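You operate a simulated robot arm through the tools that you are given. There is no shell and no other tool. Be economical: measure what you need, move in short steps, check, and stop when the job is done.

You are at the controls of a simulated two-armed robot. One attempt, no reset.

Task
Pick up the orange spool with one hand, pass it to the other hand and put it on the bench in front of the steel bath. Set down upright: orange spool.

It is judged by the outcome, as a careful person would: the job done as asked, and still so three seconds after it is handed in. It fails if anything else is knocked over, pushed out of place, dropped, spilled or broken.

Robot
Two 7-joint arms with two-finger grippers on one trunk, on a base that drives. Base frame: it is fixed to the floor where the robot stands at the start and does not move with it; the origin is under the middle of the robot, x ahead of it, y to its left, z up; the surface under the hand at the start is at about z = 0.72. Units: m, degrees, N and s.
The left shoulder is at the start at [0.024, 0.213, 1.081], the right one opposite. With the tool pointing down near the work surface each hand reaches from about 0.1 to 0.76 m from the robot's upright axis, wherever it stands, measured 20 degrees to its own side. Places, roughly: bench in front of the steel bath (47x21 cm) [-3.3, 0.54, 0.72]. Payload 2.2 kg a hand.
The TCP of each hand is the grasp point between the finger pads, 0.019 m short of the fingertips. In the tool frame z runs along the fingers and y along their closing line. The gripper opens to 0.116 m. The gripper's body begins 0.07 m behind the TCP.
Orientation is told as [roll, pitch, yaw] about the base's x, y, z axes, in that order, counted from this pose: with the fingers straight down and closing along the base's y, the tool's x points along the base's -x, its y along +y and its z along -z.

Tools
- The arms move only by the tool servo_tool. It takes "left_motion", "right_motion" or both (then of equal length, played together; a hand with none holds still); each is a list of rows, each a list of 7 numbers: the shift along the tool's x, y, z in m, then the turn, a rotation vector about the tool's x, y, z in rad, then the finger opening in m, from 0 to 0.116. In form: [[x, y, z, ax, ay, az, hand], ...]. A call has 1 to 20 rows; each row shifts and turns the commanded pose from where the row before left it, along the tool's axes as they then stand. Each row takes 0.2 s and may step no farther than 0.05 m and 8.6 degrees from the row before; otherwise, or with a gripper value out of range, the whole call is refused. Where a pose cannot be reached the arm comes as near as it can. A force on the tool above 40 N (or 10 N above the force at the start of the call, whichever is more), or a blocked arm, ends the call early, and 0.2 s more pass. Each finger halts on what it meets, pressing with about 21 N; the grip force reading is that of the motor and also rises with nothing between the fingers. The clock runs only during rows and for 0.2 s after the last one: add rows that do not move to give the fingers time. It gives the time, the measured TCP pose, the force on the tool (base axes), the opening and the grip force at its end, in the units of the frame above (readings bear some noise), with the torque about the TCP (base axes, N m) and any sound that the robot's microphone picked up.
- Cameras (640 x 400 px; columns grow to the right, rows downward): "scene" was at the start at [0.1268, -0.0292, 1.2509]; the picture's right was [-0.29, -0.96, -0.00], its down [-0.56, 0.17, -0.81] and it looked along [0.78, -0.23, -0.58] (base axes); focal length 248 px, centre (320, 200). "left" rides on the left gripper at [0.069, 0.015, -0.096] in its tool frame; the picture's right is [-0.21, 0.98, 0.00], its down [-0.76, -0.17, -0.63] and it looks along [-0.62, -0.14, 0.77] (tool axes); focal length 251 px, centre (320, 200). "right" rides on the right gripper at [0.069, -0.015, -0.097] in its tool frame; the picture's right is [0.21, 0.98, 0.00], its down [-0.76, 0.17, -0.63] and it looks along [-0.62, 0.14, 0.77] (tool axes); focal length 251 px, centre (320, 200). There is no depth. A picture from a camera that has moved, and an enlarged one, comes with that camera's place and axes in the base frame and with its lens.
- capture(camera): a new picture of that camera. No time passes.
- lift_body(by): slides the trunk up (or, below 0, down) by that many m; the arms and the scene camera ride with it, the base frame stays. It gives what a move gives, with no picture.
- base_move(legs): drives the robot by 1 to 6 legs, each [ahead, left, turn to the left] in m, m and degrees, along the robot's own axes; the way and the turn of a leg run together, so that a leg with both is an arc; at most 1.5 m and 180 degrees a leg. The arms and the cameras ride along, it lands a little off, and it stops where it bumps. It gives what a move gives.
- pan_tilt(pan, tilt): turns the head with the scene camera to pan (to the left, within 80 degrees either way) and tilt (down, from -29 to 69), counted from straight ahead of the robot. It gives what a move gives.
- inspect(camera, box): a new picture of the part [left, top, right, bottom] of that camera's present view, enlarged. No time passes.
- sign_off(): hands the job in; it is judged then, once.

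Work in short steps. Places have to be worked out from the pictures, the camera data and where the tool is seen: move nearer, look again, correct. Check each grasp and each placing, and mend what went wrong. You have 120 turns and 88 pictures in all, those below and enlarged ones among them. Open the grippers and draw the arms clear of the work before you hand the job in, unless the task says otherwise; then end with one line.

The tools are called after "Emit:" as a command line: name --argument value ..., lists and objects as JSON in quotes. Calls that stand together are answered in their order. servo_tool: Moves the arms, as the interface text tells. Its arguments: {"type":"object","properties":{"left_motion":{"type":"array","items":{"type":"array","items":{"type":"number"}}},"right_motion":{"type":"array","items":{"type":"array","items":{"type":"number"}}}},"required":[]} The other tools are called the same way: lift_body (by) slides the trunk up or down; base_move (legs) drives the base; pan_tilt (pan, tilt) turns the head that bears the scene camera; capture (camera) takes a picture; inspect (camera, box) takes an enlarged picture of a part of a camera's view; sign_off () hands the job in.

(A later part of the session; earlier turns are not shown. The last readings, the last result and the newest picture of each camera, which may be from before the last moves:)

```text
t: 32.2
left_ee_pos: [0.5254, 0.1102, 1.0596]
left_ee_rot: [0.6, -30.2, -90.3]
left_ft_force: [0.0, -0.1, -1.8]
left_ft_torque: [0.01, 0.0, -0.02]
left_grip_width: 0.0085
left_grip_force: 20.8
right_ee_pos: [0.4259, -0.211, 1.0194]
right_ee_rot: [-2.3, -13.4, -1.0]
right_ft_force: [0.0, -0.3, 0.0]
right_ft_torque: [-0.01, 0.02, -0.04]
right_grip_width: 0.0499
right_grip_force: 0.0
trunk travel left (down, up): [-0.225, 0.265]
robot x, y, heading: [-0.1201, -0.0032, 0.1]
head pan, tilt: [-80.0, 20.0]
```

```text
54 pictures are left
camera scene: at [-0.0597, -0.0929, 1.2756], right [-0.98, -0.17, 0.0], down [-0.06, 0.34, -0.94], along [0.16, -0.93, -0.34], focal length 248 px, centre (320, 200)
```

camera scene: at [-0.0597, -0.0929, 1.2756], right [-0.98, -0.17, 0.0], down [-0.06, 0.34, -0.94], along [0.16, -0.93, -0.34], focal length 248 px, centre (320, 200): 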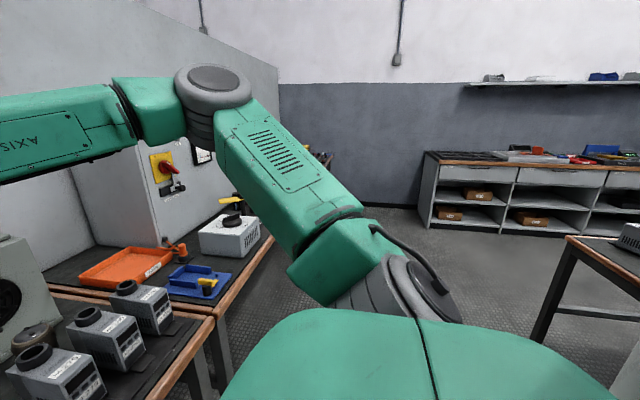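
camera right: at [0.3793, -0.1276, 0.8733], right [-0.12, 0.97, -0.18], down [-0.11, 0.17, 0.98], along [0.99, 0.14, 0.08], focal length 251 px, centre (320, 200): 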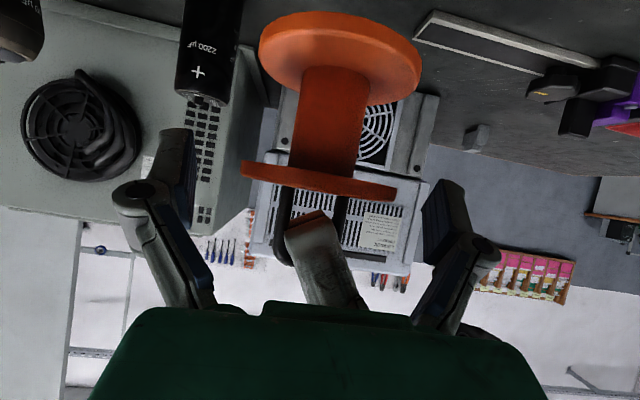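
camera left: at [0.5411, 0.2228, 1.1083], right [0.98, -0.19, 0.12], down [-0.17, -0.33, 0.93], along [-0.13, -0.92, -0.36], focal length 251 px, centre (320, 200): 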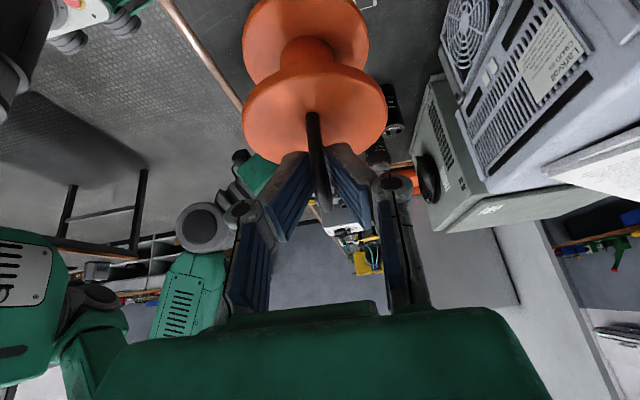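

It looks like one long bench lies behind me, with its edge at x≈-1.0 from y≈-1.3 to 1.14. I raise the trunk a bit for clearance, back off from the table, then turn left and look.

Emit:
lift_body --by 0.15

Emit:
base_move --legs '[[-0.2, 0, 0], [0, 0, 90]]'

Emit:
pan_tilt --pan 45 --tilt 25

Emit:
capture --camera "scene"

```text
t: 34.0
left_ee_pos: [0.5271, 0.1105, 1.2085]
left_ee_rot: [0.5, -30.2, -90.3]
left_ft_force: [-0.1, 0.7, -0.4]
left_ft_torque: [-0.05, -0.04, -0.02]
left_grip_width: 0.0086
left_grip_force: 21.4
right_ee_pos: [0.4251, -0.2114, 1.1689]
right_ee_rot: [-2.2, -13.5, -1.1]
right_ft_force: [0.8, 0.3, 0.5]
right_ft_torque: [0.01, -0.04, 0.02]
right_grip_width: 0.0499
right_grip_force: 0.1
trunk travel left (down, up): [-0.375, 0.115]
robot x, y, heading: [-0.1236, -0.0005, 0.1]
head pan, tilt: [-80.0, 20.0]
```

```text
t: 39.4
left_ee_pos: [-0.4202, 0.6483, 1.2092]
left_ee_rot: [0.6, -30.2, -1.1]
left_ft_force: [-0.3, 0.6, -1.1]
left_ft_torque: [-0.02, -0.01, -0.02]
left_grip_width: 0.0087
left_grip_force: 20.7
right_ee_pos: [-0.101, 0.543, 1.1687]
right_ee_rot: [-2.2, -13.5, 88.3]
right_ft_force: [-0.1, -0.1, -0.4]
right_ft_torque: [-0.01, 0.05, -0.02]
right_grip_width: 0.0501
right_grip_force: 0.1
trunk travel left (down, up): [-0.375, 0.115]
robot x, y, heading: [-0.3189, 0.0011, 89.3]
head pan, tilt: [-80.0, 20.0]
```

```text
t: 41.4
left_ee_pos: [-0.4219, 0.6449, 1.2119]
left_ee_rot: [0.8, -30.2, -1.1]
left_ft_force: [0.2, -1.2, -1.5]
left_ft_torque: [0.0, 0.03, 0.01]
left_grip_width: 0.0087
left_grip_force: 21.0
right_ee_pos: [-0.1015, 0.5385, 1.1721]
right_ee_rot: [-2.2, -13.6, 88.3]
right_ft_force: [-0.4, 0.4, -0.2]
right_ft_torque: [0.01, 0.01, 0.02]
right_grip_width: 0.05
right_grip_force: 0.0
trunk travel left (down, up): [-0.375, 0.115]
robot x, y, heading: [-0.3196, -0.0021, 89.2]
head pan, tilt: [45.0, 25.0]
```

```text
53 pictures are left
camera scene: at [-0.3828, 0.1112, 1.4174], right [0.72, 0.7, 0.0], down [0.29, -0.31, -0.91], along [-0.63, 0.65, -0.43], focal length 248 px, centre (320, 200)
```

scene: 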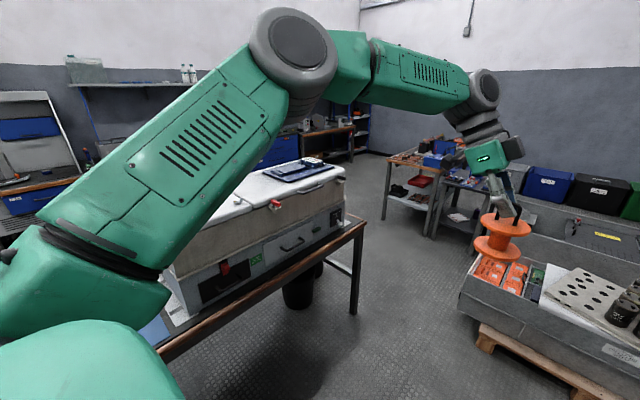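

The spool is still securely held. The left exit is pinched by a crate pallet, so I turn to face the rear (-x) to look at what lies there and choose a route.

Emit:
base_move --legs '[[0, 0, 75]]'

Emit:
pan_tilt --pan 5 --tilt 12

Emit:
capture --camera "scene"

```text
t: 45.1
left_ee_pos: [-0.9685, 0.052, 1.2124]
left_ee_rot: [0.9, -30.2, 75.5]
left_ft_force: [-0.7, -0.7, -0.9]
left_ft_torque: [0.01, 0.01, -0.01]
left_grip_width: 0.0085
left_grip_force: 21.3
right_ee_pos: [-0.7907, 0.338, 1.1707]
right_ee_rot: [-2.1, -13.7, 164.8]
right_ft_force: [-1.0, -0.2, 0.3]
right_ft_torque: [0.03, 0.02, 0.03]
right_grip_width: 0.0501
right_grip_force: 0.1
trunk travel left (down, up): [-0.375, 0.115]
robot x, y, heading: [-0.319, -0.0005, 165.8]
head pan, tilt: [45.0, 25.0]
```

```text
t: 46.2
left_ee_pos: [-0.9655, 0.0515, 1.2141]
left_ee_rot: [0.9, -30.2, 75.3]
left_ft_force: [0.6, 0.7, -1.1]
left_ft_torque: [-0.02, -0.05, 0.0]
left_grip_width: 0.0087
left_grip_force: 20.9
right_ee_pos: [-0.7874, 0.3382, 1.1732]
right_ee_rot: [-2.2, -13.8, 164.9]
right_ft_force: [-0.1, 0.3, 0.2]
right_ft_torque: [-0.02, 0.01, -0.02]
right_grip_width: 0.05
right_grip_force: 0.0
trunk travel left (down, up): [-0.375, 0.115]
robot x, y, heading: [-0.3192, -0.0026, 165.7]
head pan, tilt: [5.0, 12.0]
```

```text
52 pictures are left
camera scene: at [-0.456, 0.0268, 1.4382], right [0.16, 0.99, 0.0], down [0.21, -0.04, -0.98], along [-0.96, 0.16, -0.21], focal length 248 px, centre (320, 200)
```

scene: 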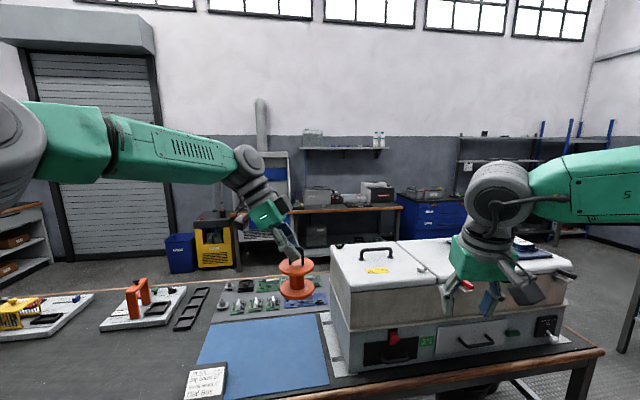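

The target bench is against the far wall. The bench between (x -1.0 to -1.75) must be rounded; the y≈-1.3 end has a wide clear aisle. I inspect the goal area, then turn toward -y and drive along the aisle.

Emit:
inspect --camera "scene" --box '[160, 140, 460, 290]'

Emit:
base_move --legs '[[0, 0, 104]]'

Emit:
pan_tilt --pan 0 --tilt 25

Emit:
capture --camera "scene"

```text
2.13 times, centred on (310, 215) of scene
camera zoom: at [-0.456, 0.0268, 1.4382], right [0.16, 0.99, 0.0], down [0.21, -0.04, -0.98], along [-0.96, 0.16, -0.21], focal length 529 px, centre (341, 168)
```

zoom: 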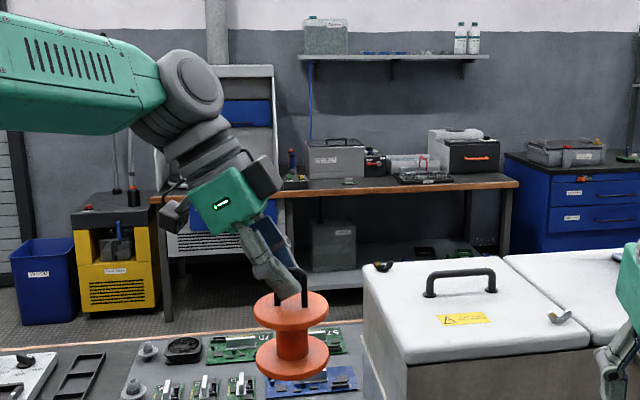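

```text
t: 50.9
left_ee_pos: [-0.2313, -0.6404, 1.2146]
left_ee_rot: [1.0, -30.3, 177.5]
left_ft_force: [0.1, -0.2, -0.4]
left_ft_torque: [0.04, -0.02, -0.02]
left_grip_width: 0.0089
left_grip_force: 21.2
right_ee_pos: [-0.5497, -0.5286, 1.173]
right_ee_rot: [-2.3, -13.9, -93.0]
right_ft_force: [0.4, 0.0, -1.0]
right_ft_torque: [0.0, 0.0, -0.01]
right_grip_width: 0.0499
right_grip_force: 0.1
trunk travel left (down, up): [-0.375, 0.115]
robot x, y, heading: [-0.3202, -0.0001, -91.7]
head pan, tilt: [5.0, 12.0]
```

```text
t: 51.6
left_ee_pos: [-0.2306, -0.6362, 1.2178]
left_ee_rot: [1.4, -30.2, 177.4]
left_ft_force: [0.8, 1.0, -0.9]
left_ft_torque: [0.01, -0.03, 0.01]
left_grip_width: 0.0086
left_grip_force: 21.1
right_ee_pos: [-0.549, -0.5231, 1.1766]
right_ee_rot: [-2.2, -14.2, -93.1]
right_ft_force: [0.0, -0.5, 0.5]
right_ft_torque: [-0.01, -0.02, -0.02]
right_grip_width: 0.0499
right_grip_force: 0.0
trunk travel left (down, up): [-0.375, 0.115]
robot x, y, heading: [-0.3192, 0.0002, -91.8]
head pan, tilt: [0.0, 25.0]
```

```text
50 pictures are left
camera scene: at [-0.3254, -0.1373, 1.4173], right [-1.0, 0.03, 0.0], down [0.02, 0.43, -0.9], along [-0.03, -0.9, -0.43], focal length 248 px, centre (320, 200)
```

scene: 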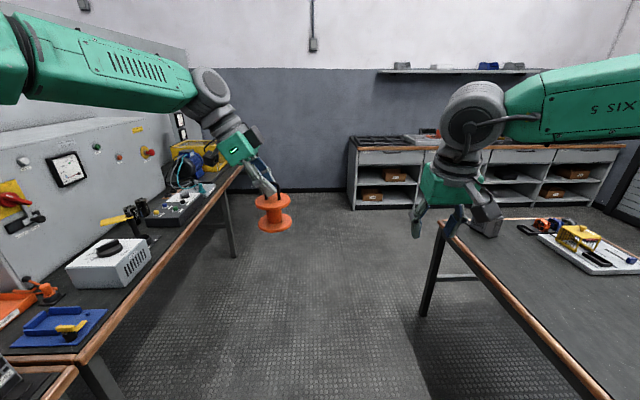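

The aisle ahead is clear. I drive 1.95 m along it, then turn right to face -x.

Emit:
base_move --legs '[[0, 0, 1.8], [1.0, 0, 0], [0.95, 0, 0], [0, 0, -90]]'

Emit:
capture --camera "scene"

```text
t: 65.6
left_ee_pos: [-0.9546, -2.0865, 1.2161]
left_ee_rot: [1.4, -30.2, 90.4]
left_ft_force: [0.0, -0.1, -1.1]
left_ft_torque: [0.0, 0.01, 0.03]
left_grip_width: 0.009
left_grip_force: 20.1
right_ee_pos: [-0.8594, -1.7637, 1.1748]
right_ee_rot: [-2.3, -14.1, -180.0]
right_ft_force: [-0.1, 0.4, -0.1]
right_ft_torque: [-0.01, -0.02, -0.03]
right_grip_width: 0.0498
right_grip_force: 0.1
trunk travel left (down, up): [-0.375, 0.115]
robot x, y, heading: [-0.3223, -1.9637, -178.8]
head pan, tilt: [0.0, 25.0]
```

```text
49 pictures are left
camera scene: at [-0.4619, -1.9671, 1.4172], right [-0.02, 1.0, 0.0], down [0.43, 0.01, -0.9], along [-0.9, -0.02, -0.43], focal length 248 px, centre (320, 200)
```

scene: 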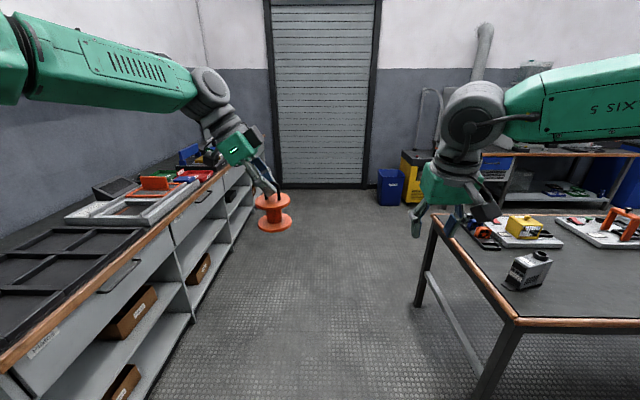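

Clear aisle. I drive 2.05 m ahead past the bench end, and turn right to face +y.

Emit:
base_move --legs '[[0, 0, -1.2], [1.05, 0, 0], [1.0, 0, 0], [0, 0, -90]]'

Emit:
capture --camera "scene"

```text
t: 80.0
left_ee_pos: [-2.4702, -1.3437, 1.2183]
left_ee_rot: [1.5, -30.2, -2.1]
left_ft_force: [0.0, -0.3, -0.9]
left_ft_torque: [0.01, -0.01, -0.03]
left_grip_width: 0.0089
left_grip_force: 20.7
right_ee_pos: [-2.1513, -1.4533, 1.1768]
right_ee_rot: [-2.3, -14.3, 87.7]
right_ft_force: [0.5, 0.0, 1.4]
right_ft_torque: [-0.02, -0.03, -0.02]
right_grip_width: 0.0501
right_grip_force: 0.1
trunk travel left (down, up): [-0.375, 0.115]
robot x, y, heading: [-2.3764, -1.9722, 88.8]
head pan, tilt: [0.0, 25.0]
```

```text
48 pictures are left
camera scene: at [-2.3718, -1.8389, 1.4172], right [1.0, -0.02, 0.0], down [-0.01, -0.43, -0.9], along [0.02, 0.9, -0.43], focal length 248 px, centre (320, 200)
```

scene: 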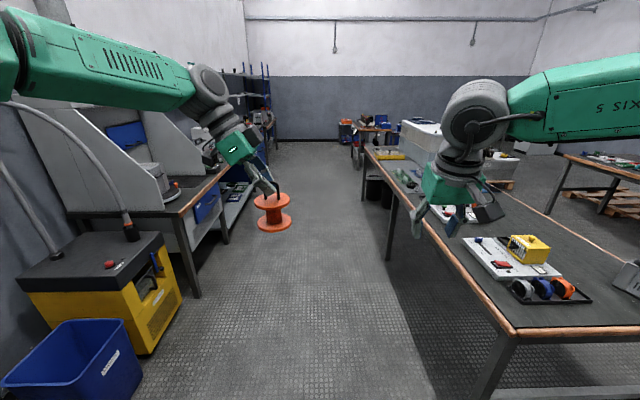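

The aisle toward +y is clear. I drive 2.45 m up it and look to the left at the goal bench before turning.

Emit:
base_move --legs '[[0, 0, 1.2], [1.25, 0, 0], [1.2, 0, 0]]'

Emit:
pan_tilt --pan 80 --tilt 25

Emit:
capture --camera "scene"

```text
t: 92.3
left_ee_pos: [-2.5452, 1.0838, 1.2231]
left_ee_rot: [1.8, -30.2, 0.9]
left_ft_force: [0.6, -0.3, -1.9]
left_ft_torque: [0.03, -0.02, 0.0]
left_grip_width: 0.0087
left_grip_force: 21.5
right_ee_pos: [-2.2233, 0.9915, 1.1791]
right_ee_rot: [-2.2, -14.6, 90.8]
right_ft_force: [0.5, 0.5, -0.1]
right_ft_torque: [0.02, 0.01, -0.02]
right_grip_width: 0.0499
right_grip_force: 0.1
trunk travel left (down, up): [-0.375, 0.115]
robot x, y, heading: [-2.4153, 0.4622, 92.0]
head pan, tilt: [0.0, 25.0]
```

```text
t: 93.8
left_ee_pos: [-2.5471, 1.0801, 1.2255]
left_ee_rot: [2.1, -30.2, 0.7]
left_ft_force: [-0.5, 0.4, -0.8]
left_ft_torque: [0.0, 0.02, -0.02]
left_grip_width: 0.0088
left_grip_force: 20.6
right_ee_pos: [-2.2232, 0.989, 1.1824]
right_ee_rot: [-2.2, -14.8, 90.8]
right_ft_force: [-0.9, 0.6, -0.5]
right_ft_torque: [-0.01, 0.03, -0.01]
right_grip_width: 0.0501
right_grip_force: 0.0
trunk travel left (down, up): [-0.375, 0.115]
robot x, y, heading: [-2.4183, 0.4631, 91.6]
head pan, tilt: [80.0, 25.0]
```

```text
47 pictures are left
camera scene: at [-2.5103, 0.5198, 1.4176], right [0.14, 0.99, 0.0], down [0.42, -0.06, -0.91], along [-0.9, 0.13, -0.42], focal length 248 px, centre (320, 200)
```

scene: 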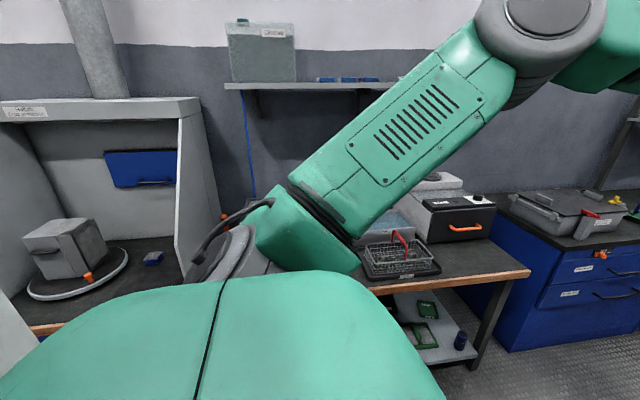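

The goal bench's front edge is at x≈-3.2, with a steel wire basket and boxes behind it. I turn to face it.

Emit:
base_move --legs '[[0, 0, 88.4]]'

Emit:
pan_tilt --pan 0 --tilt 35

Emit:
capture --camera "scene"

```text
t: 98.0
left_ee_pos: [-3.0396, 0.3592, 1.2251]
left_ee_rot: [2.1, -30.2, 88.4]
left_ft_force: [0.4, -0.8, -1.3]
left_ft_torque: [0.02, -0.03, 0.0]
left_grip_width: 0.0084
left_grip_force: 21.3
right_ee_pos: [-2.9337, 0.6791, 1.1813]
right_ee_rot: [-2.2, -14.8, 178.4]
right_ft_force: [0.6, 0.4, 0.5]
right_ft_torque: [0.03, -0.01, 0.01]
right_grip_width: 0.0501
right_grip_force: 0.1
trunk travel left (down, up): [-0.375, 0.115]
robot x, y, heading: [-2.4179, 0.4644, 179.5]
head pan, tilt: [80.0, 25.0]
```

```text
t: 99.5
left_ee_pos: [-3.0349, 0.3593, 1.227]
left_ee_rot: [2.4, -30.2, 88.2]
left_ft_force: [0.6, -0.7, -0.9]
left_ft_torque: [-0.02, 0.01, 0.03]
left_grip_width: 0.0087
left_grip_force: 20.6
right_ee_pos: [-2.9306, 0.6795, 1.1829]
right_ee_rot: [-2.1, -14.9, 178.4]
right_ft_force: [0.5, -0.2, 0.2]
right_ft_torque: [-0.03, 0.02, -0.02]
right_grip_width: 0.0501
right_grip_force: 0.0
trunk travel left (down, up): [-0.375, 0.115]
robot x, y, heading: [-2.4147, 0.4604, 179.6]
head pan, tilt: [0.0, 35.0]
```

```text
46 pictures are left
camera scene: at [-2.5513, 0.4639, 1.4015], right [0.01, 1.0, 0.0], down [0.58, -0.01, -0.82], along [-0.82, 0.01, -0.58], focal length 248 px, centre (320, 200)
```

scene: 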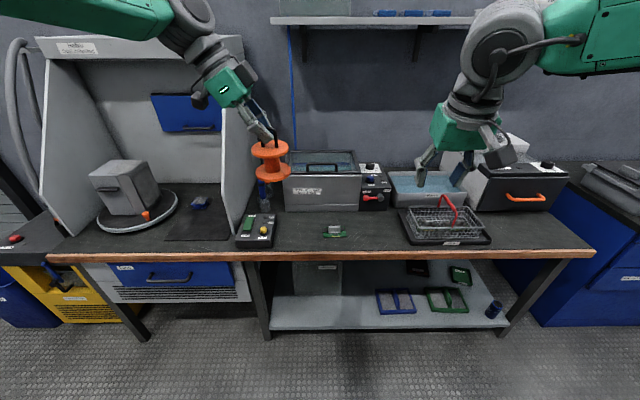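

The steel bath (around y 0.31–0.65) has a small green board in front at about y 0.47–0.57, and a black remote at y<0.28. A free spot is about (-3.30,0.385). To keep the leaning hand away from the booth panel at y≈0.12, I turn the hand 90° about the vertical so it leans toward the robot.

Emit:
servo_tool --left_motion '[[0, 0, 0, -0.0714, 0, -0.1237, 0], [0, 0, 0, -0.0714, 0, -0.1237, 0], [0, 0, 0, -0.0714, 0, -0.1237, 0], [0, 0, 0, -0.0714, 0, -0.1237, 0], [0, 0, 0, -0.0714, 0, -0.1237, 0], [0, 0, 0, -0.0714, 0, -0.1237, 0], [0, 0, 0, -0.0714, 0, -0.1237, 0], [0, 0, 0, -0.0714, 0, -0.1237, 0], [0, 0, 0, -0.0714, 0, -0.1237, 0], [0, 0, 0, -0.0714, 0, -0.1237, 0], [0, 0, 0, -0.0714, 0, -0.1237, 0]]'

Emit:
capture --camera "scene"

Emit:
capture --camera "left"

```text
t: 101.9
left_ee_pos: [-3.0353, 0.3615, 1.2267]
left_ee_rot: [-0.1, -31.9, 179.6]
left_ft_force: [0.4, 0.1, -1.0]
left_ft_torque: [0.0, -0.02, 0.02]
left_grip_width: 0.0086
left_grip_force: 20.6
right_ee_pos: [-2.9295, 0.681, 1.1836]
right_ee_rot: [-2.1, -15.0, 178.4]
right_ft_force: [0.1, 0.0, 0.1]
right_ft_torque: [-0.01, 0.0, -0.01]
right_grip_width: 0.0503
right_grip_force: 0.0
trunk travel left (down, up): [-0.375, 0.115]
robot x, y, heading: [-2.4173, 0.4635, 179.5]
head pan, tilt: [0.0, 35.0]
```

```text
45 pictures are left
camera scene: at [-2.5503, 0.4672, 1.4016], right [0.01, 1.0, 0.0], down [0.58, -0.01, -0.82], along [-0.82, 0.01, -0.58], focal length 248 px, centre (320, 200)
```

scene: 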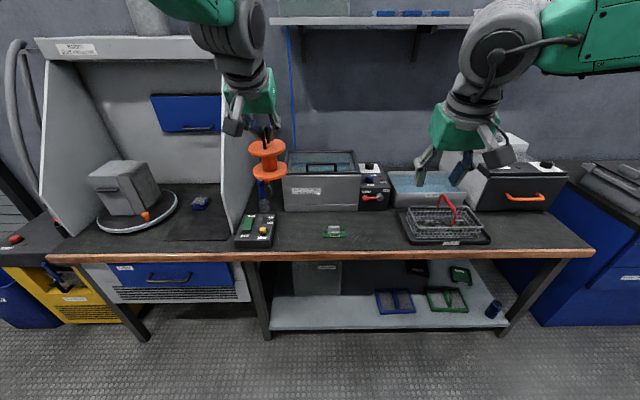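

```text
44 pictures are left
camera left: at [-2.9257, 0.3449, 1.2734], right [-0.19, -0.98, 0.11], down [-0.31, 0.17, 0.94], along [-0.93, 0.14, -0.33], focal length 251 px, centre (320, 200)
```

left: 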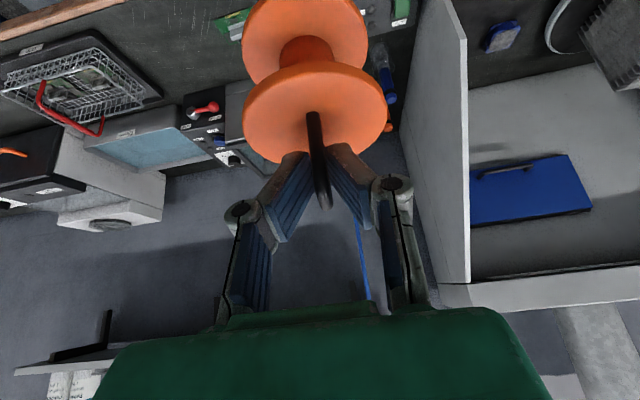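

The hand now leans toward the robot and the spool hangs clear. I drive up to the bench and lower the trunk to its initial height, watching below.

Emit:
base_move --legs '[[0.265, -0.027, 0]]'

Emit:
lift_body --by -0.15

Emit:
pan_tilt --pan 8 --tilt 45

Emit:
capture --camera "scene"

Emit:
capture --camera "left"

```text
t: 103.8
left_ee_pos: [-3.303, 0.3914, 1.2279]
left_ee_rot: [-0.2, -32.0, 179.5]
left_ft_force: [-0.6, -0.4, -0.4]
left_ft_torque: [-0.02, 0.0, -0.01]
left_grip_width: 0.0087
left_grip_force: 20.7
right_ee_pos: [-3.1973, 0.7108, 1.1835]
right_ee_rot: [-2.2, -15.1, 178.3]
right_ft_force: [-0.9, -0.5, -0.4]
right_ft_torque: [0.0, 0.0, 0.0]
right_grip_width: 0.0498
right_grip_force: 0.1
trunk travel left (down, up): [-0.375, 0.115]
robot x, y, heading: [-2.6855, 0.4905, 179.2]
head pan, tilt: [0.0, 35.0]
```

```text
t: 105.6
left_ee_pos: [-3.3008, 0.3892, 1.0789]
left_ee_rot: [-0.3, -32.1, 179.5]
left_ft_force: [0.9, -0.3, -1.4]
left_ft_torque: [-0.01, 0.0, -0.01]
left_grip_width: 0.0085
left_grip_force: 20.8
right_ee_pos: [-3.1945, 0.7092, 1.0353]
right_ee_rot: [-2.3, -15.1, 178.3]
right_ft_force: [-1.0, 0.7, 0.0]
right_ft_torque: [-0.04, -0.01, 0.02]
right_grip_width: 0.0498
right_grip_force: 0.1
trunk travel left (down, up): [-0.225, 0.265]
robot x, y, heading: [-2.6869, 0.4917, 179.5]
head pan, tilt: [0.0, 35.0]
```

```text
t: 106.3
left_ee_pos: [-3.2998, 0.3901, 1.0783]
left_ee_rot: [-0.3, -32.1, 179.5]
left_ft_force: [0.6, -0.3, -0.7]
left_ft_torque: [0.02, 0.01, 0.01]
left_grip_width: 0.0086
left_grip_force: 21.0
right_ee_pos: [-3.1937, 0.7081, 1.0347]
right_ee_rot: [-2.2, -15.1, 178.3]
right_ft_force: [0.3, 0.0, 0.1]
right_ft_torque: [0.0, -0.01, -0.01]
right_grip_width: 0.0501
right_grip_force: 0.1
trunk travel left (down, up): [-0.225, 0.265]
robot x, y, heading: [-2.6829, 0.4923, 179.3]
head pan, tilt: [8.0, 45.0]
```

```text
43 pictures are left
camera scene: at [-2.8101, 0.4846, 1.2368], right [-0.13, 0.99, 0.0], down [0.7, 0.09, -0.7], along [-0.7, -0.09, -0.71], focal length 248 px, centre (320, 200)
```

scene: 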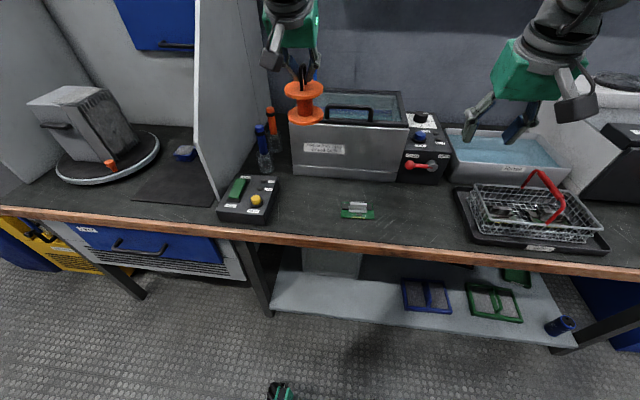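

```text
42 pictures are left
camera left: at [-3.1903, 0.3723, 1.1244], right [-0.19, -0.97, 0.11], down [-0.3, 0.17, 0.94], along [-0.93, 0.15, -0.33], focal length 251 px, centre (320, 200)
```

left: 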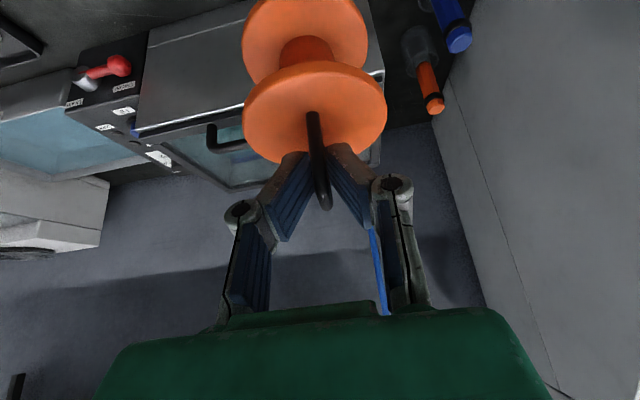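

The free spot between remote (y<0.284) and green board (y>0.48), and in front of the bath (face at x≈-3.41), is centred on (-3.295,0.382). I correct the 2° pitch drift, trim position, and descend to about 6 cm above contact.

Emit:
servo_tool --left_motion '[[0, 0, 0, 0, 0.033, 0, 0], [0.0155, 0.0011, 0.024, 0, 0, 0, 0], [0.0155, 0.0011, 0.024, 0, 0, 0, 0], [0.0155, 0.0011, 0.024, 0, 0, 0, 0], [0.0155, 0.0011, 0.024, 0, 0, 0, 0], [0.0155, 0.0011, 0.024, 0, 0, 0, 0], [0.0155, 0.0011, 0.024, 0, 0, 0, 0], [0.0155, 0.0011, 0.024, 0, 0, 0, 0], [0, 0, 0, 0, 0, 0, 0]]'

Emit:
capture --camera "left"

Emit:
inspect --camera "scene" --box '[210, 80, 400, 250]'

```text
t: 108.3
left_ee_pos: [-3.2975, 0.3684, 0.8869]
left_ee_rot: [-3.2, -30.4, -176.8]
left_ft_force: [0.6, -0.4, -0.7]
left_ft_torque: [-0.02, 0.02, -0.02]
left_grip_width: 0.0084
left_grip_force: 20.9
right_ee_pos: [-3.1944, 0.7093, 1.0351]
right_ee_rot: [-2.3, -15.3, 178.2]
right_ft_force: [-0.2, -0.5, 0.3]
right_ft_torque: [0.0, -0.01, 0.01]
right_grip_width: 0.0501
right_grip_force: 0.1
trunk travel left (down, up): [-0.225, 0.265]
robot x, y, heading: [-2.6888, 0.4947, 179.3]
head pan, tilt: [8.0, 45.0]
```

```text
41 pictures are left
camera left: at [-3.1896, 0.3542, 0.9352], right [-0.16, -0.99, 0.06], down [-0.34, 0.11, 0.94], along [-0.93, 0.13, -0.35], focal length 251 px, centre (320, 200)
```

left: 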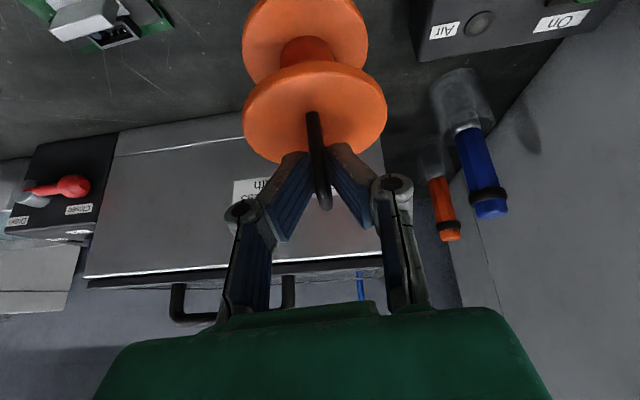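

```text
2.35 times, centred on (305, 165) of scene
camera zoom: at [-2.8099, 0.4844, 1.2369], right [-0.13, 0.99, 0.0], down [0.7, 0.09, -0.7], along [-0.7, -0.09, -0.71], focal length 584 px, centre (355, 282)
```

zoom: 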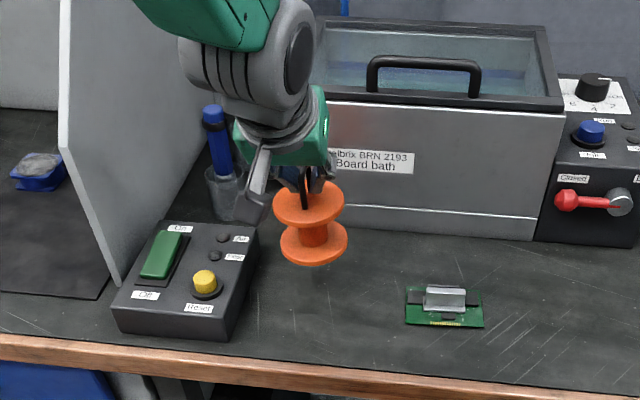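

The hand drifted to y=0.368 with a 3° tilt. I correct the tilt and position at this height and recheck.

Emit:
servo_tool --left_motion '[[0, -0.007, 0, -0.0137, 0, 0.024, 0], [0, -0.007, 0, -0.0137, 0, 0.024, 0], [0, 0, 0, 0, 0, 0, 0]]'

Emit:
inspect --camera "scene" --box '[210, 80, 400, 250]'

```text
t: 109.1
left_ee_pos: [-3.2983, 0.3751, 0.8828]
left_ee_rot: [-0.6, -29.7, -179.0]
left_ft_force: [0.0, -0.5, -1.3]
left_ft_torque: [0.03, -0.01, -0.02]
left_grip_width: 0.0089
left_grip_force: 21.2
right_ee_pos: [-3.1949, 0.7079, 1.0356]
right_ee_rot: [-2.3, -15.2, 178.2]
right_ft_force: [-0.2, -0.3, -0.4]
right_ft_torque: [-0.01, 0.03, 0.0]
right_grip_width: 0.0502
right_grip_force: 0.0
trunk travel left (down, up): [-0.225, 0.265]
robot x, y, heading: [-2.6859, 0.4948, 179.2]
head pan, tilt: [8.0, 45.0]
```

```text
2.35 times, centred on (305, 165) of scene
camera zoom: at [-2.8104, 0.4844, 1.2368], right [-0.13, 0.99, 0.0], down [0.7, 0.09, -0.7], along [-0.7, -0.09, -0.71], focal length 584 px, centre (355, 282)
```

zoom: 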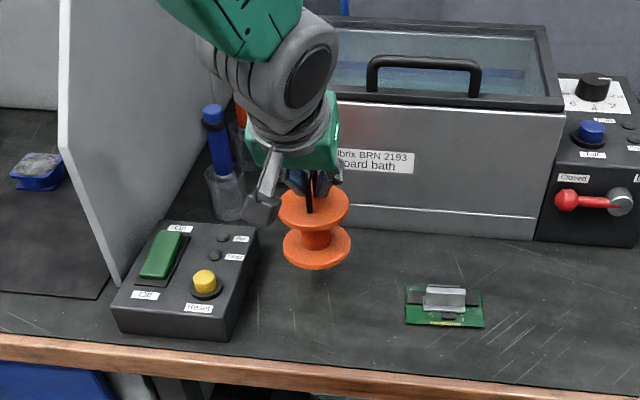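

It's level now, and the spool projects to (-3.304,0.377), a good spot. I descend to about 7 mm above contact.

Emit:
servo_tool --left_motion '[[0.009, -0.0015, 0.012, 0, 0, 0, 0], [0.009, -0.0015, 0.012, 0, 0, 0, 0], [0.009, -0.0015, 0.012, 0, 0, 0, 0], [0.009, -0.0015, 0.012, 0, 0, 0, 0], [0, 0, 0, 0, 0, 0, 0]]'

Emit:
inspect --camera "scene" --box '[230, 110, 390, 250]'

Emit:
capture --camera "left"

```text
t: 110.3
left_ee_pos: [-3.2898, 0.3849, 0.8246]
left_ee_rot: [0.5, -30.1, 179.8]
left_ft_force: [-0.1, -0.2, -0.2]
left_ft_torque: [0.02, 0.03, 0.0]
left_grip_width: 0.0088
left_grip_force: 21.0
right_ee_pos: [-3.1938, 0.7084, 1.0344]
right_ee_rot: [-2.4, -15.1, 178.2]
right_ft_force: [0.1, -0.4, 0.0]
right_ft_torque: [0.03, -0.04, -0.01]
right_grip_width: 0.05
right_grip_force: 0.0
trunk travel left (down, up): [-0.225, 0.265]
robot x, y, heading: [-2.6853, 0.4881, 179.4]
head pan, tilt: [8.0, 45.0]
```

```text
2.86 times, centred on (310, 180) of scene
camera zoom: at [-2.8103, 0.4846, 1.2368], right [-0.13, 0.99, 0.0], down [0.7, 0.09, -0.7], along [-0.7, -0.09, -0.71], focal length 709 px, centre (349, 257)
```

zoom: 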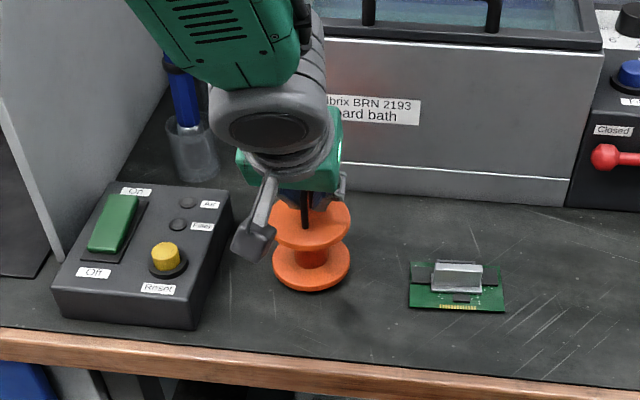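

```text
37 pictures are left
camera left: at [-3.1824, 0.3703, 0.8743], right [-0.19, -0.98, 0.11], down [-0.34, 0.17, 0.93], along [-0.92, 0.13, -0.36], focal length 251 px, centre (320, 200)
```

left: 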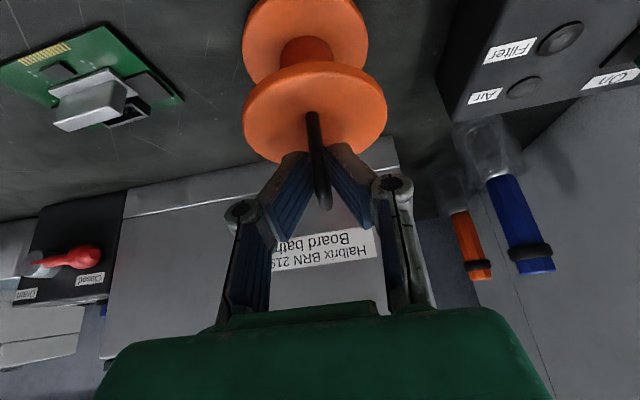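

Level and well placed, about 9 mm above contact. I lower in 3 mm steps and read the force.

Emit:
servo_tool --left_motion '[[0.0015, 0, 0.0026, 0, 0, 0, 0], [0.0015, 0, 0.0026, 0, 0, 0, 0], [0.001, 0, 0.0017, 0, 0, 0, 0], [0, 0, 0, 0, 0, 0, 0]]'

```text
t: 111.3
left_ee_pos: [-3.2904, 0.3849, 0.8182]
left_ee_rot: [0.7, -30.1, 179.6]
left_ft_force: [0.3, 0.7, 2.4]
left_ft_torque: [0.06, -0.07, 0.02]
left_grip_width: 0.0089
left_grip_force: 20.8
right_ee_pos: [-3.1938, 0.7084, 1.0354]
right_ee_rot: [-2.2, -15.3, 178.3]
right_ft_force: [0.5, -0.3, -0.1]
right_ft_torque: [-0.01, 0.0, 0.01]
right_grip_width: 0.0501
right_grip_force: 0.1
trunk travel left (down, up): [-0.225, 0.265]
robot x, y, heading: [-2.6862, 0.4936, 179.3]
head pan, tilt: [8.0, 45.0]
```

Force turned from -1 to +2.4 N, so contact has begun. One more small step to seat it.

Emit:
servo_tool --left_motion '[[0.0008, 0, 0.0013, 0, 0, 0, 0], [0, 0, 0, 0, 0, 0, 0]]'

Emit:
capture --camera "left"

Emit:
inspect --camera "scene" --box '[270, 150, 350, 230]'

```text
t: 111.9
left_ee_pos: [-3.2906, 0.3861, 0.8165]
left_ee_rot: [1.0, -30.4, 179.4]
left_ft_force: [-3.2, 0.2, 16.6]
left_ft_torque: [0.02, 0.02, 0.0]
left_grip_width: 0.0086
left_grip_force: 21.4
right_ee_pos: [-3.1932, 0.709, 1.0357]
right_ee_rot: [-2.3, -15.3, 178.3]
right_ft_force: [0.0, 0.4, 0.8]
right_ft_torque: [0.0, -0.03, 0.01]
right_grip_width: 0.05
right_grip_force: 0.2
trunk travel left (down, up): [-0.225, 0.265]
robot x, y, heading: [-2.6848, 0.4931, 179.2]
head pan, tilt: [8.0, 45.0]
```

```text
36 pictures are left
camera left: at [-3.1827, 0.3707, 0.8656], right [-0.19, -0.97, 0.12], down [-0.33, 0.18, 0.93], along [-0.92, 0.13, -0.36], focal length 251 px, centre (320, 200)
```

left: 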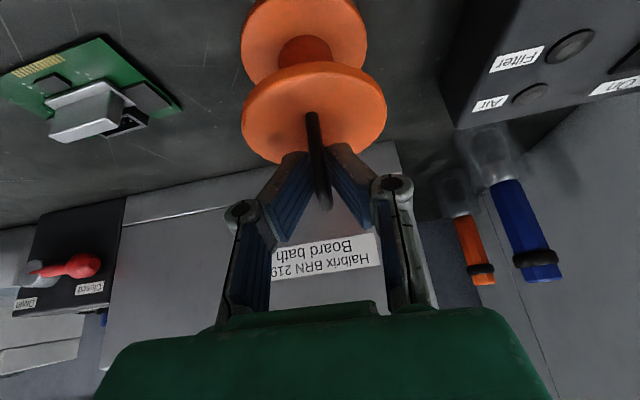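

```text
5.00 times, centred on (310, 190) of scene
camera zoom: at [-2.8082, 0.485, 1.2372], right [-0.13, 0.99, 0.0], down [0.7, 0.09, -0.71], along [-0.7, -0.09, -0.71], focal length 1240 px, centre (370, 250)
```

zoom: 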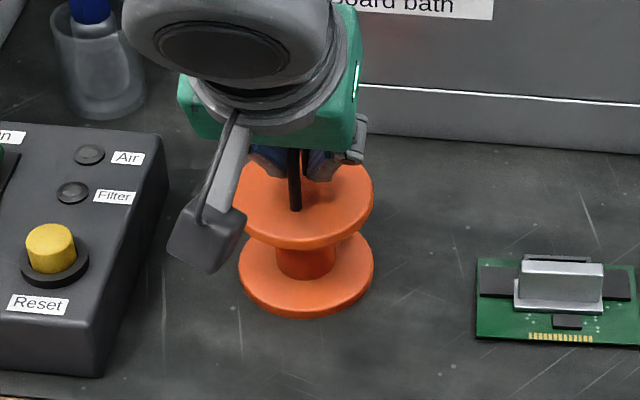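

Seated with 17 N down. I ease off a millimetre, then open the left hand slowly.

Emit:
servo_tool --left_motion '[[-0.0005, 0, -0.0009, 0, 0, 0, 0], [0, 0, 0, 0, 0, 0, 0], [0, 0, 0, 0, 0, 0, 0.015], [0, 0, 0, 0, 0, 0, 0.03], [0, 0, 0, 0, 0, 0, 0.045], [0, 0, 0, 0, 0, 0, 0.05], [0, 0, 0, 0, 0, 0, 0.05]]'

Emit:
capture --camera "left"

```text
t: 113.5
left_ee_pos: [-3.2878, 0.3857, 0.8116]
left_ee_rot: [0.9, -29.7, 179.3]
left_ft_force: [-0.3, 0.4, 0.3]
left_ft_torque: [-0.01, 0.02, 0.0]
left_grip_width: 0.0498
left_grip_force: 0.1
right_ee_pos: [-3.195, 0.7078, 1.0367]
right_ee_rot: [-2.3, -15.2, 178.3]
right_ft_force: [-0.1, 0.1, -0.1]
right_ft_torque: [-0.06, 0.01, 0.05]
right_grip_width: 0.0502
right_grip_force: 0.1
trunk travel left (down, up): [-0.225, 0.265]
robot x, y, heading: [-2.6882, 0.4942, 179.3]
head pan, tilt: [8.0, 45.0]
```

```text
34 pictures are left
camera left: at [-3.1804, 0.3702, 0.8616], right [-0.19, -0.97, 0.12], down [-0.34, 0.18, 0.92], along [-0.92, 0.13, -0.37], focal length 251 px, centre (320, 200)
```

left: 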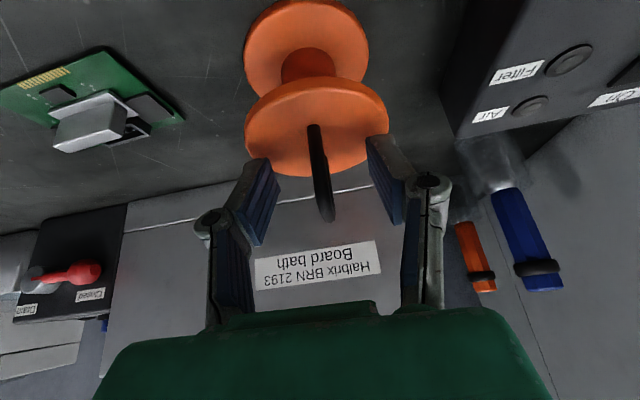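

The spool stands free on the bench. I withdraw back along the fingers, slowly first.

Emit:
servo_tool --left_motion '[[0, 0, -0.012, 0, 0, 0, 0.055], [0, 0, -0.012, 0, 0, 0, 0.055], [0, 0, -0.012, 0, 0, 0, 0.055], [0, 0, -0.015, 0, 0, 0, 0.055], [0, 0, -0.02, 0, 0, 0, 0.055], [0, 0, -0.03, 0, 0, 0, 0.055], [0, 0, -0.03, 0, 0, 0, 0.055], [0, 0, -0.03, 0, 0, 0, 0.055]]'

Emit:
capture --camera "scene"

Emit:
capture --camera "left"

```text
t: 114.7
left_ee_pos: [-3.2111, 0.3819, 0.7768]
left_ee_rot: [0.8, -19.8, 179.7]
left_ft_force: [1.3, 0.8, 2.8]
left_ft_torque: [0.08, 0.02, -0.1]
left_grip_width: 0.0629
left_grip_force: 0.4
right_ee_pos: [-3.1936, 0.7071, 1.0355]
right_ee_rot: [-2.4, -15.2, 178.4]
right_ft_force: [0.3, 0.3, -0.2]
right_ft_torque: [-0.02, -0.04, -0.03]
right_grip_width: 0.0504
right_grip_force: 0.0
trunk travel left (down, up): [-0.225, 0.265]
robot x, y, heading: [-2.6851, 0.4936, 179.1]
head pan, tilt: [8.0, 45.0]
stopped in row 5 (left hand): the arm was blocked; the commanded pose is now the measured one
```

```text
33 pictures are left
camera scene: at [-2.8104, 0.4858, 1.2365], right [-0.13, 0.99, 0.0], down [0.7, 0.09, -0.7], along [-0.7, -0.09, -0.71], focal length 248 px, centre (320, 200)
```

scene: 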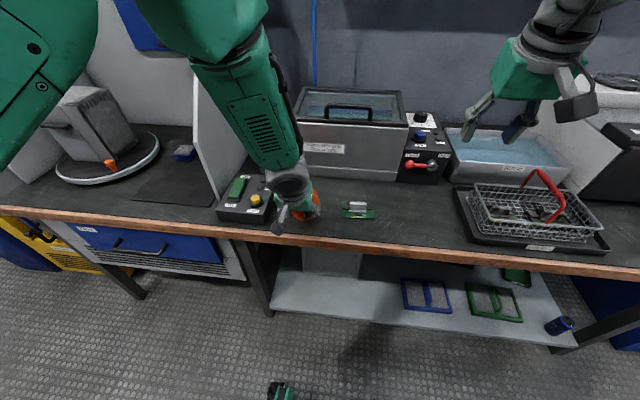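

```text
32 pictures are left
camera left: at [-3.1126, 0.3677, 0.845], right [-0.2, -0.98, 0.09], down [-0.5, 0.18, 0.85], along [-0.84, 0.13, -0.52], focal length 251 px, centre (320, 200)
```

left: 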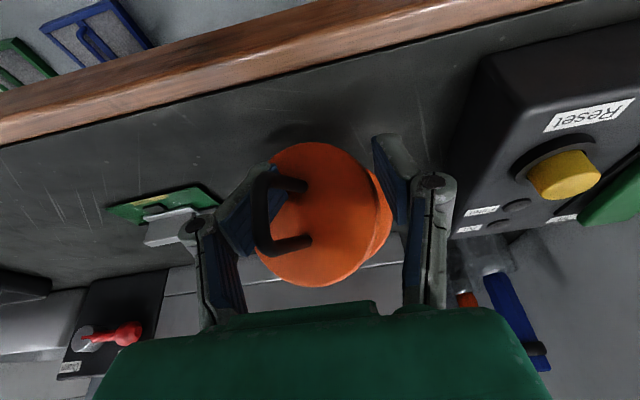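

The arm was blocked and its hand sank instead of rising, and the fingers are now around the spool. I look closely before moving.

Emit:
inspect --camera "scene" --box '[250, 150, 360, 240]'

Emit:
inspect --camera "left" --box '[200, 100, 460, 320]'

```text
4.44 times, centred on (305, 195) of scene
camera zoom: at [-2.8104, 0.4858, 1.2365], right [-0.13, 0.99, 0.0], down [0.7, 0.09, -0.7], along [-0.7, -0.09, -0.71], focal length 1102 px, centre (387, 222)
```

zoom: 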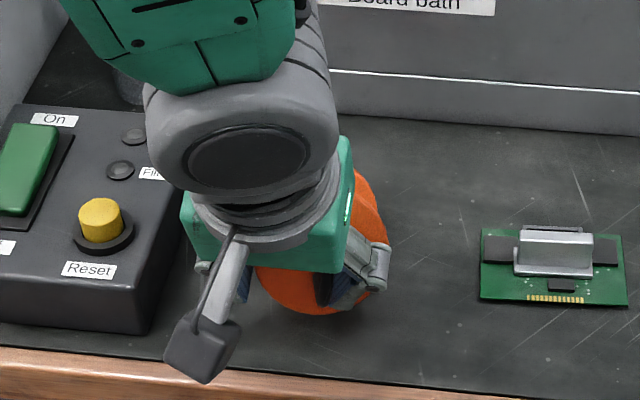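

```text
1.82 times, centred on (330, 210) of left
camera zoom: at [-3.1126, 0.3677, 0.845], right [-0.2, -0.98, 0.09], down [-0.5, 0.18, 0.85], along [-0.84, 0.13, -0.52], focal length 457 px, centre (302, 182)
```

zoom: 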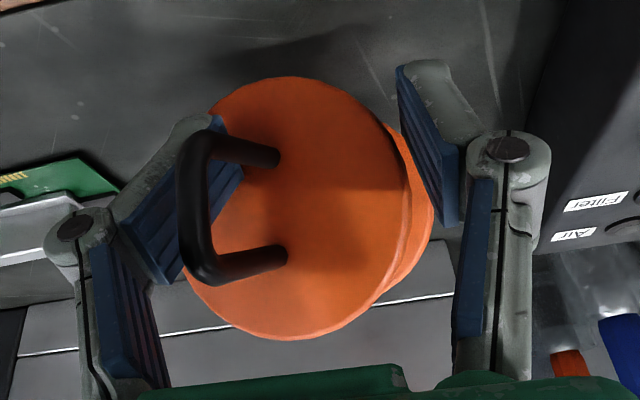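

The spool has been tipped between the left fingers when the arm hit a limit. Before touching it, I want a side view: I turn the right hand 90° at its safe height so its camera looks toward the spool.

Emit:
servo_tool --right_motion '[[0, 0, 0, -0.037, 0, -0.138, 0.05], [0, 0, 0, -0.037, 0, -0.138, 0.05], [0, 0, 0, -0.037, 0, -0.138, 0.05], [0, 0, 0, -0.037, 0, -0.138, 0.05], [0, 0, 0, -0.037, 0, -0.138, 0.05], [0, 0, 0, -0.037, 0, -0.138, 0.05], [0, 0, 0, -0.037, 0, -0.138, 0.05], [0, 0, 0, -0.037, 0, -0.138, 0.05], [0, 0, 0, -0.037, 0, -0.138, 0.05], [0, 0, 0, -0.037, 0, -0.138, 0.05]]'

Emit:
capture --camera "right"

```text
t: 116.9
left_ee_pos: [-3.2111, 0.3823, 0.7821]
left_ee_rot: [0.6, -20.1, 179.9]
left_ft_force: [0.5, 0.4, -0.1]
left_ft_torque: [0.02, 0.0, 0.0]
left_grip_width: 0.0553
left_grip_force: 0.1
right_ee_pos: [-3.1646, 0.6944, 1.016]
right_ee_rot: [0.0, -13.3, -121.1]
right_ft_force: [-0.1, -0.9, -0.5]
right_ft_torque: [-0.02, 0.0, 0.01]
right_grip_width: 0.0501
right_grip_force: 0.0
right hand out of reach, approached as far as the arm can: row 8, 9, 10
trunk travel left (down, up): [-0.225, 0.265]
robot x, y, heading: [-2.6849, 0.4953, 179.2]
head pan, tilt: [8.0, 45.0]
```

```text
29 pictures are left
camera right: at [-3.1311, 0.7786, 1.0946], right [0.94, -0.32, -0.05], down [-0.16, -0.59, 0.79], along [-0.29, -0.74, -0.61], focal length 251 px, centre (320, 200)
```

right: 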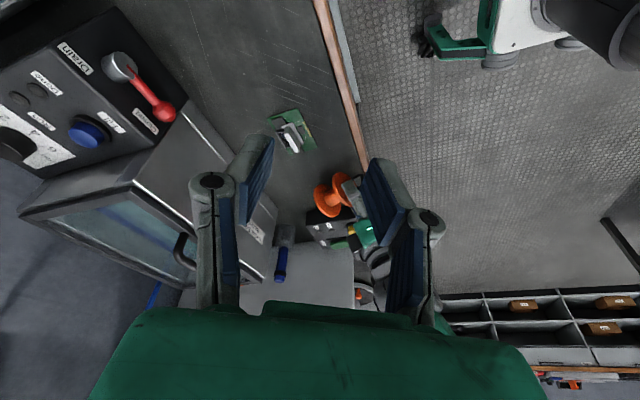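

Emit:
inspect --camera "right" --box '[260, 100, 420, 260]'

Emit:
inspect --camera "left" --box '[200, 100, 460, 320]'

```text
2.50 times, centred on (340, 180) of right
camera zoom: at [-3.1311, 0.7786, 1.0946], right [0.94, -0.32, -0.05], down [-0.16, -0.59, 0.79], along [-0.29, -0.74, -0.61], focal length 629 px, centre (270, 250)
```

zoom: 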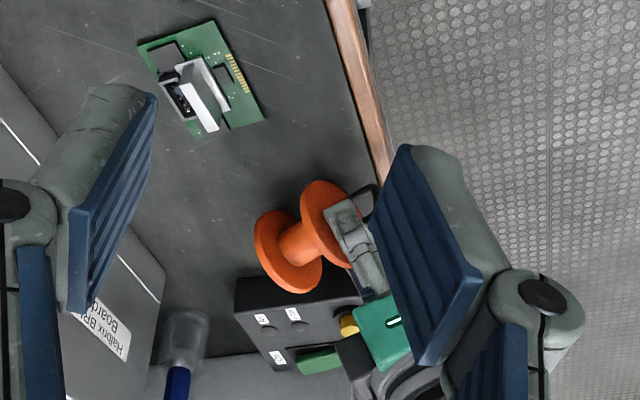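

```text
1.82 times, centred on (330, 210) of left
camera zoom: at [-3.1124, 0.3669, 0.8481], right [-0.2, -0.98, 0.08], down [-0.49, 0.17, 0.85], along [-0.85, 0.13, -0.52], focal length 457 px, centre (302, 182)
```

zoom: 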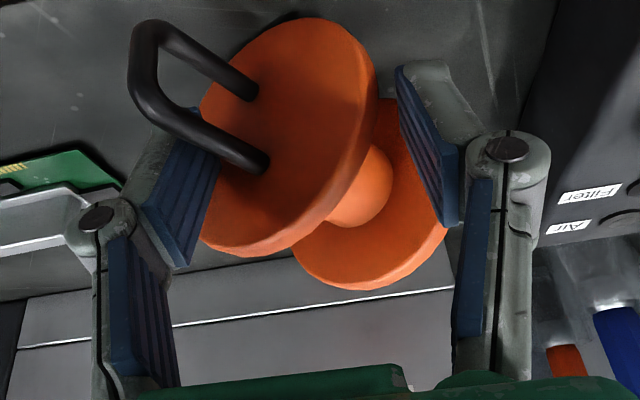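

The spool now lies on its side at about (-3.26,0.376), its top pointing toward the robot and slightly right; nothing else was disturbed. Raising the trunk lifts the hand rigidly, so I free the left hand that way.

Emit:
lift_body --by 0.05

Emit:
capture --camera "left"

```text
t: 117.8
left_ee_pos: [-3.2112, 0.3827, 0.8307]
left_ee_rot: [0.6, -20.1, 179.7]
left_ft_force: [0.0, 0.0, 0.3]
left_ft_torque: [0.02, 0.0, -0.03]
left_grip_width: 0.0549
left_grip_force: 0.0
right_ee_pos: [-3.1653, 0.6947, 1.0648]
right_ee_rot: [0.2, -13.3, -121.1]
right_ft_force: [-0.1, 0.0, -0.3]
right_ft_torque: [-0.02, -0.01, 0.01]
right_grip_width: 0.0499
right_grip_force: 0.1
trunk travel left (down, up): [-0.275, 0.215]
robot x, y, heading: [-2.6866, 0.4898, 179.2]
head pan, tilt: [8.0, 45.0]
```

```text
26 pictures are left
camera left: at [-3.1135, 0.3681, 0.8981], right [-0.2, -0.98, 0.08], down [-0.49, 0.17, 0.85], along [-0.85, 0.13, -0.52], focal length 251 px, centre (320, 200)
```

left: 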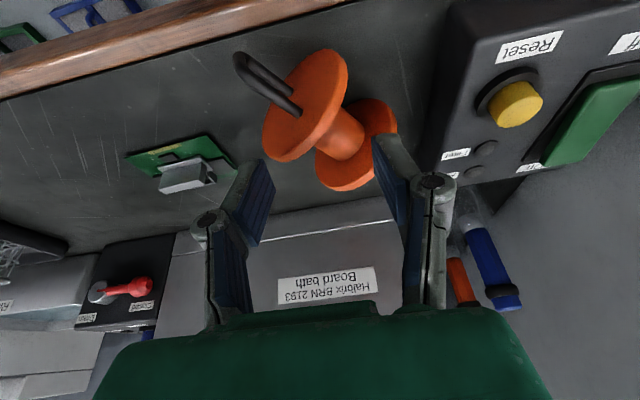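

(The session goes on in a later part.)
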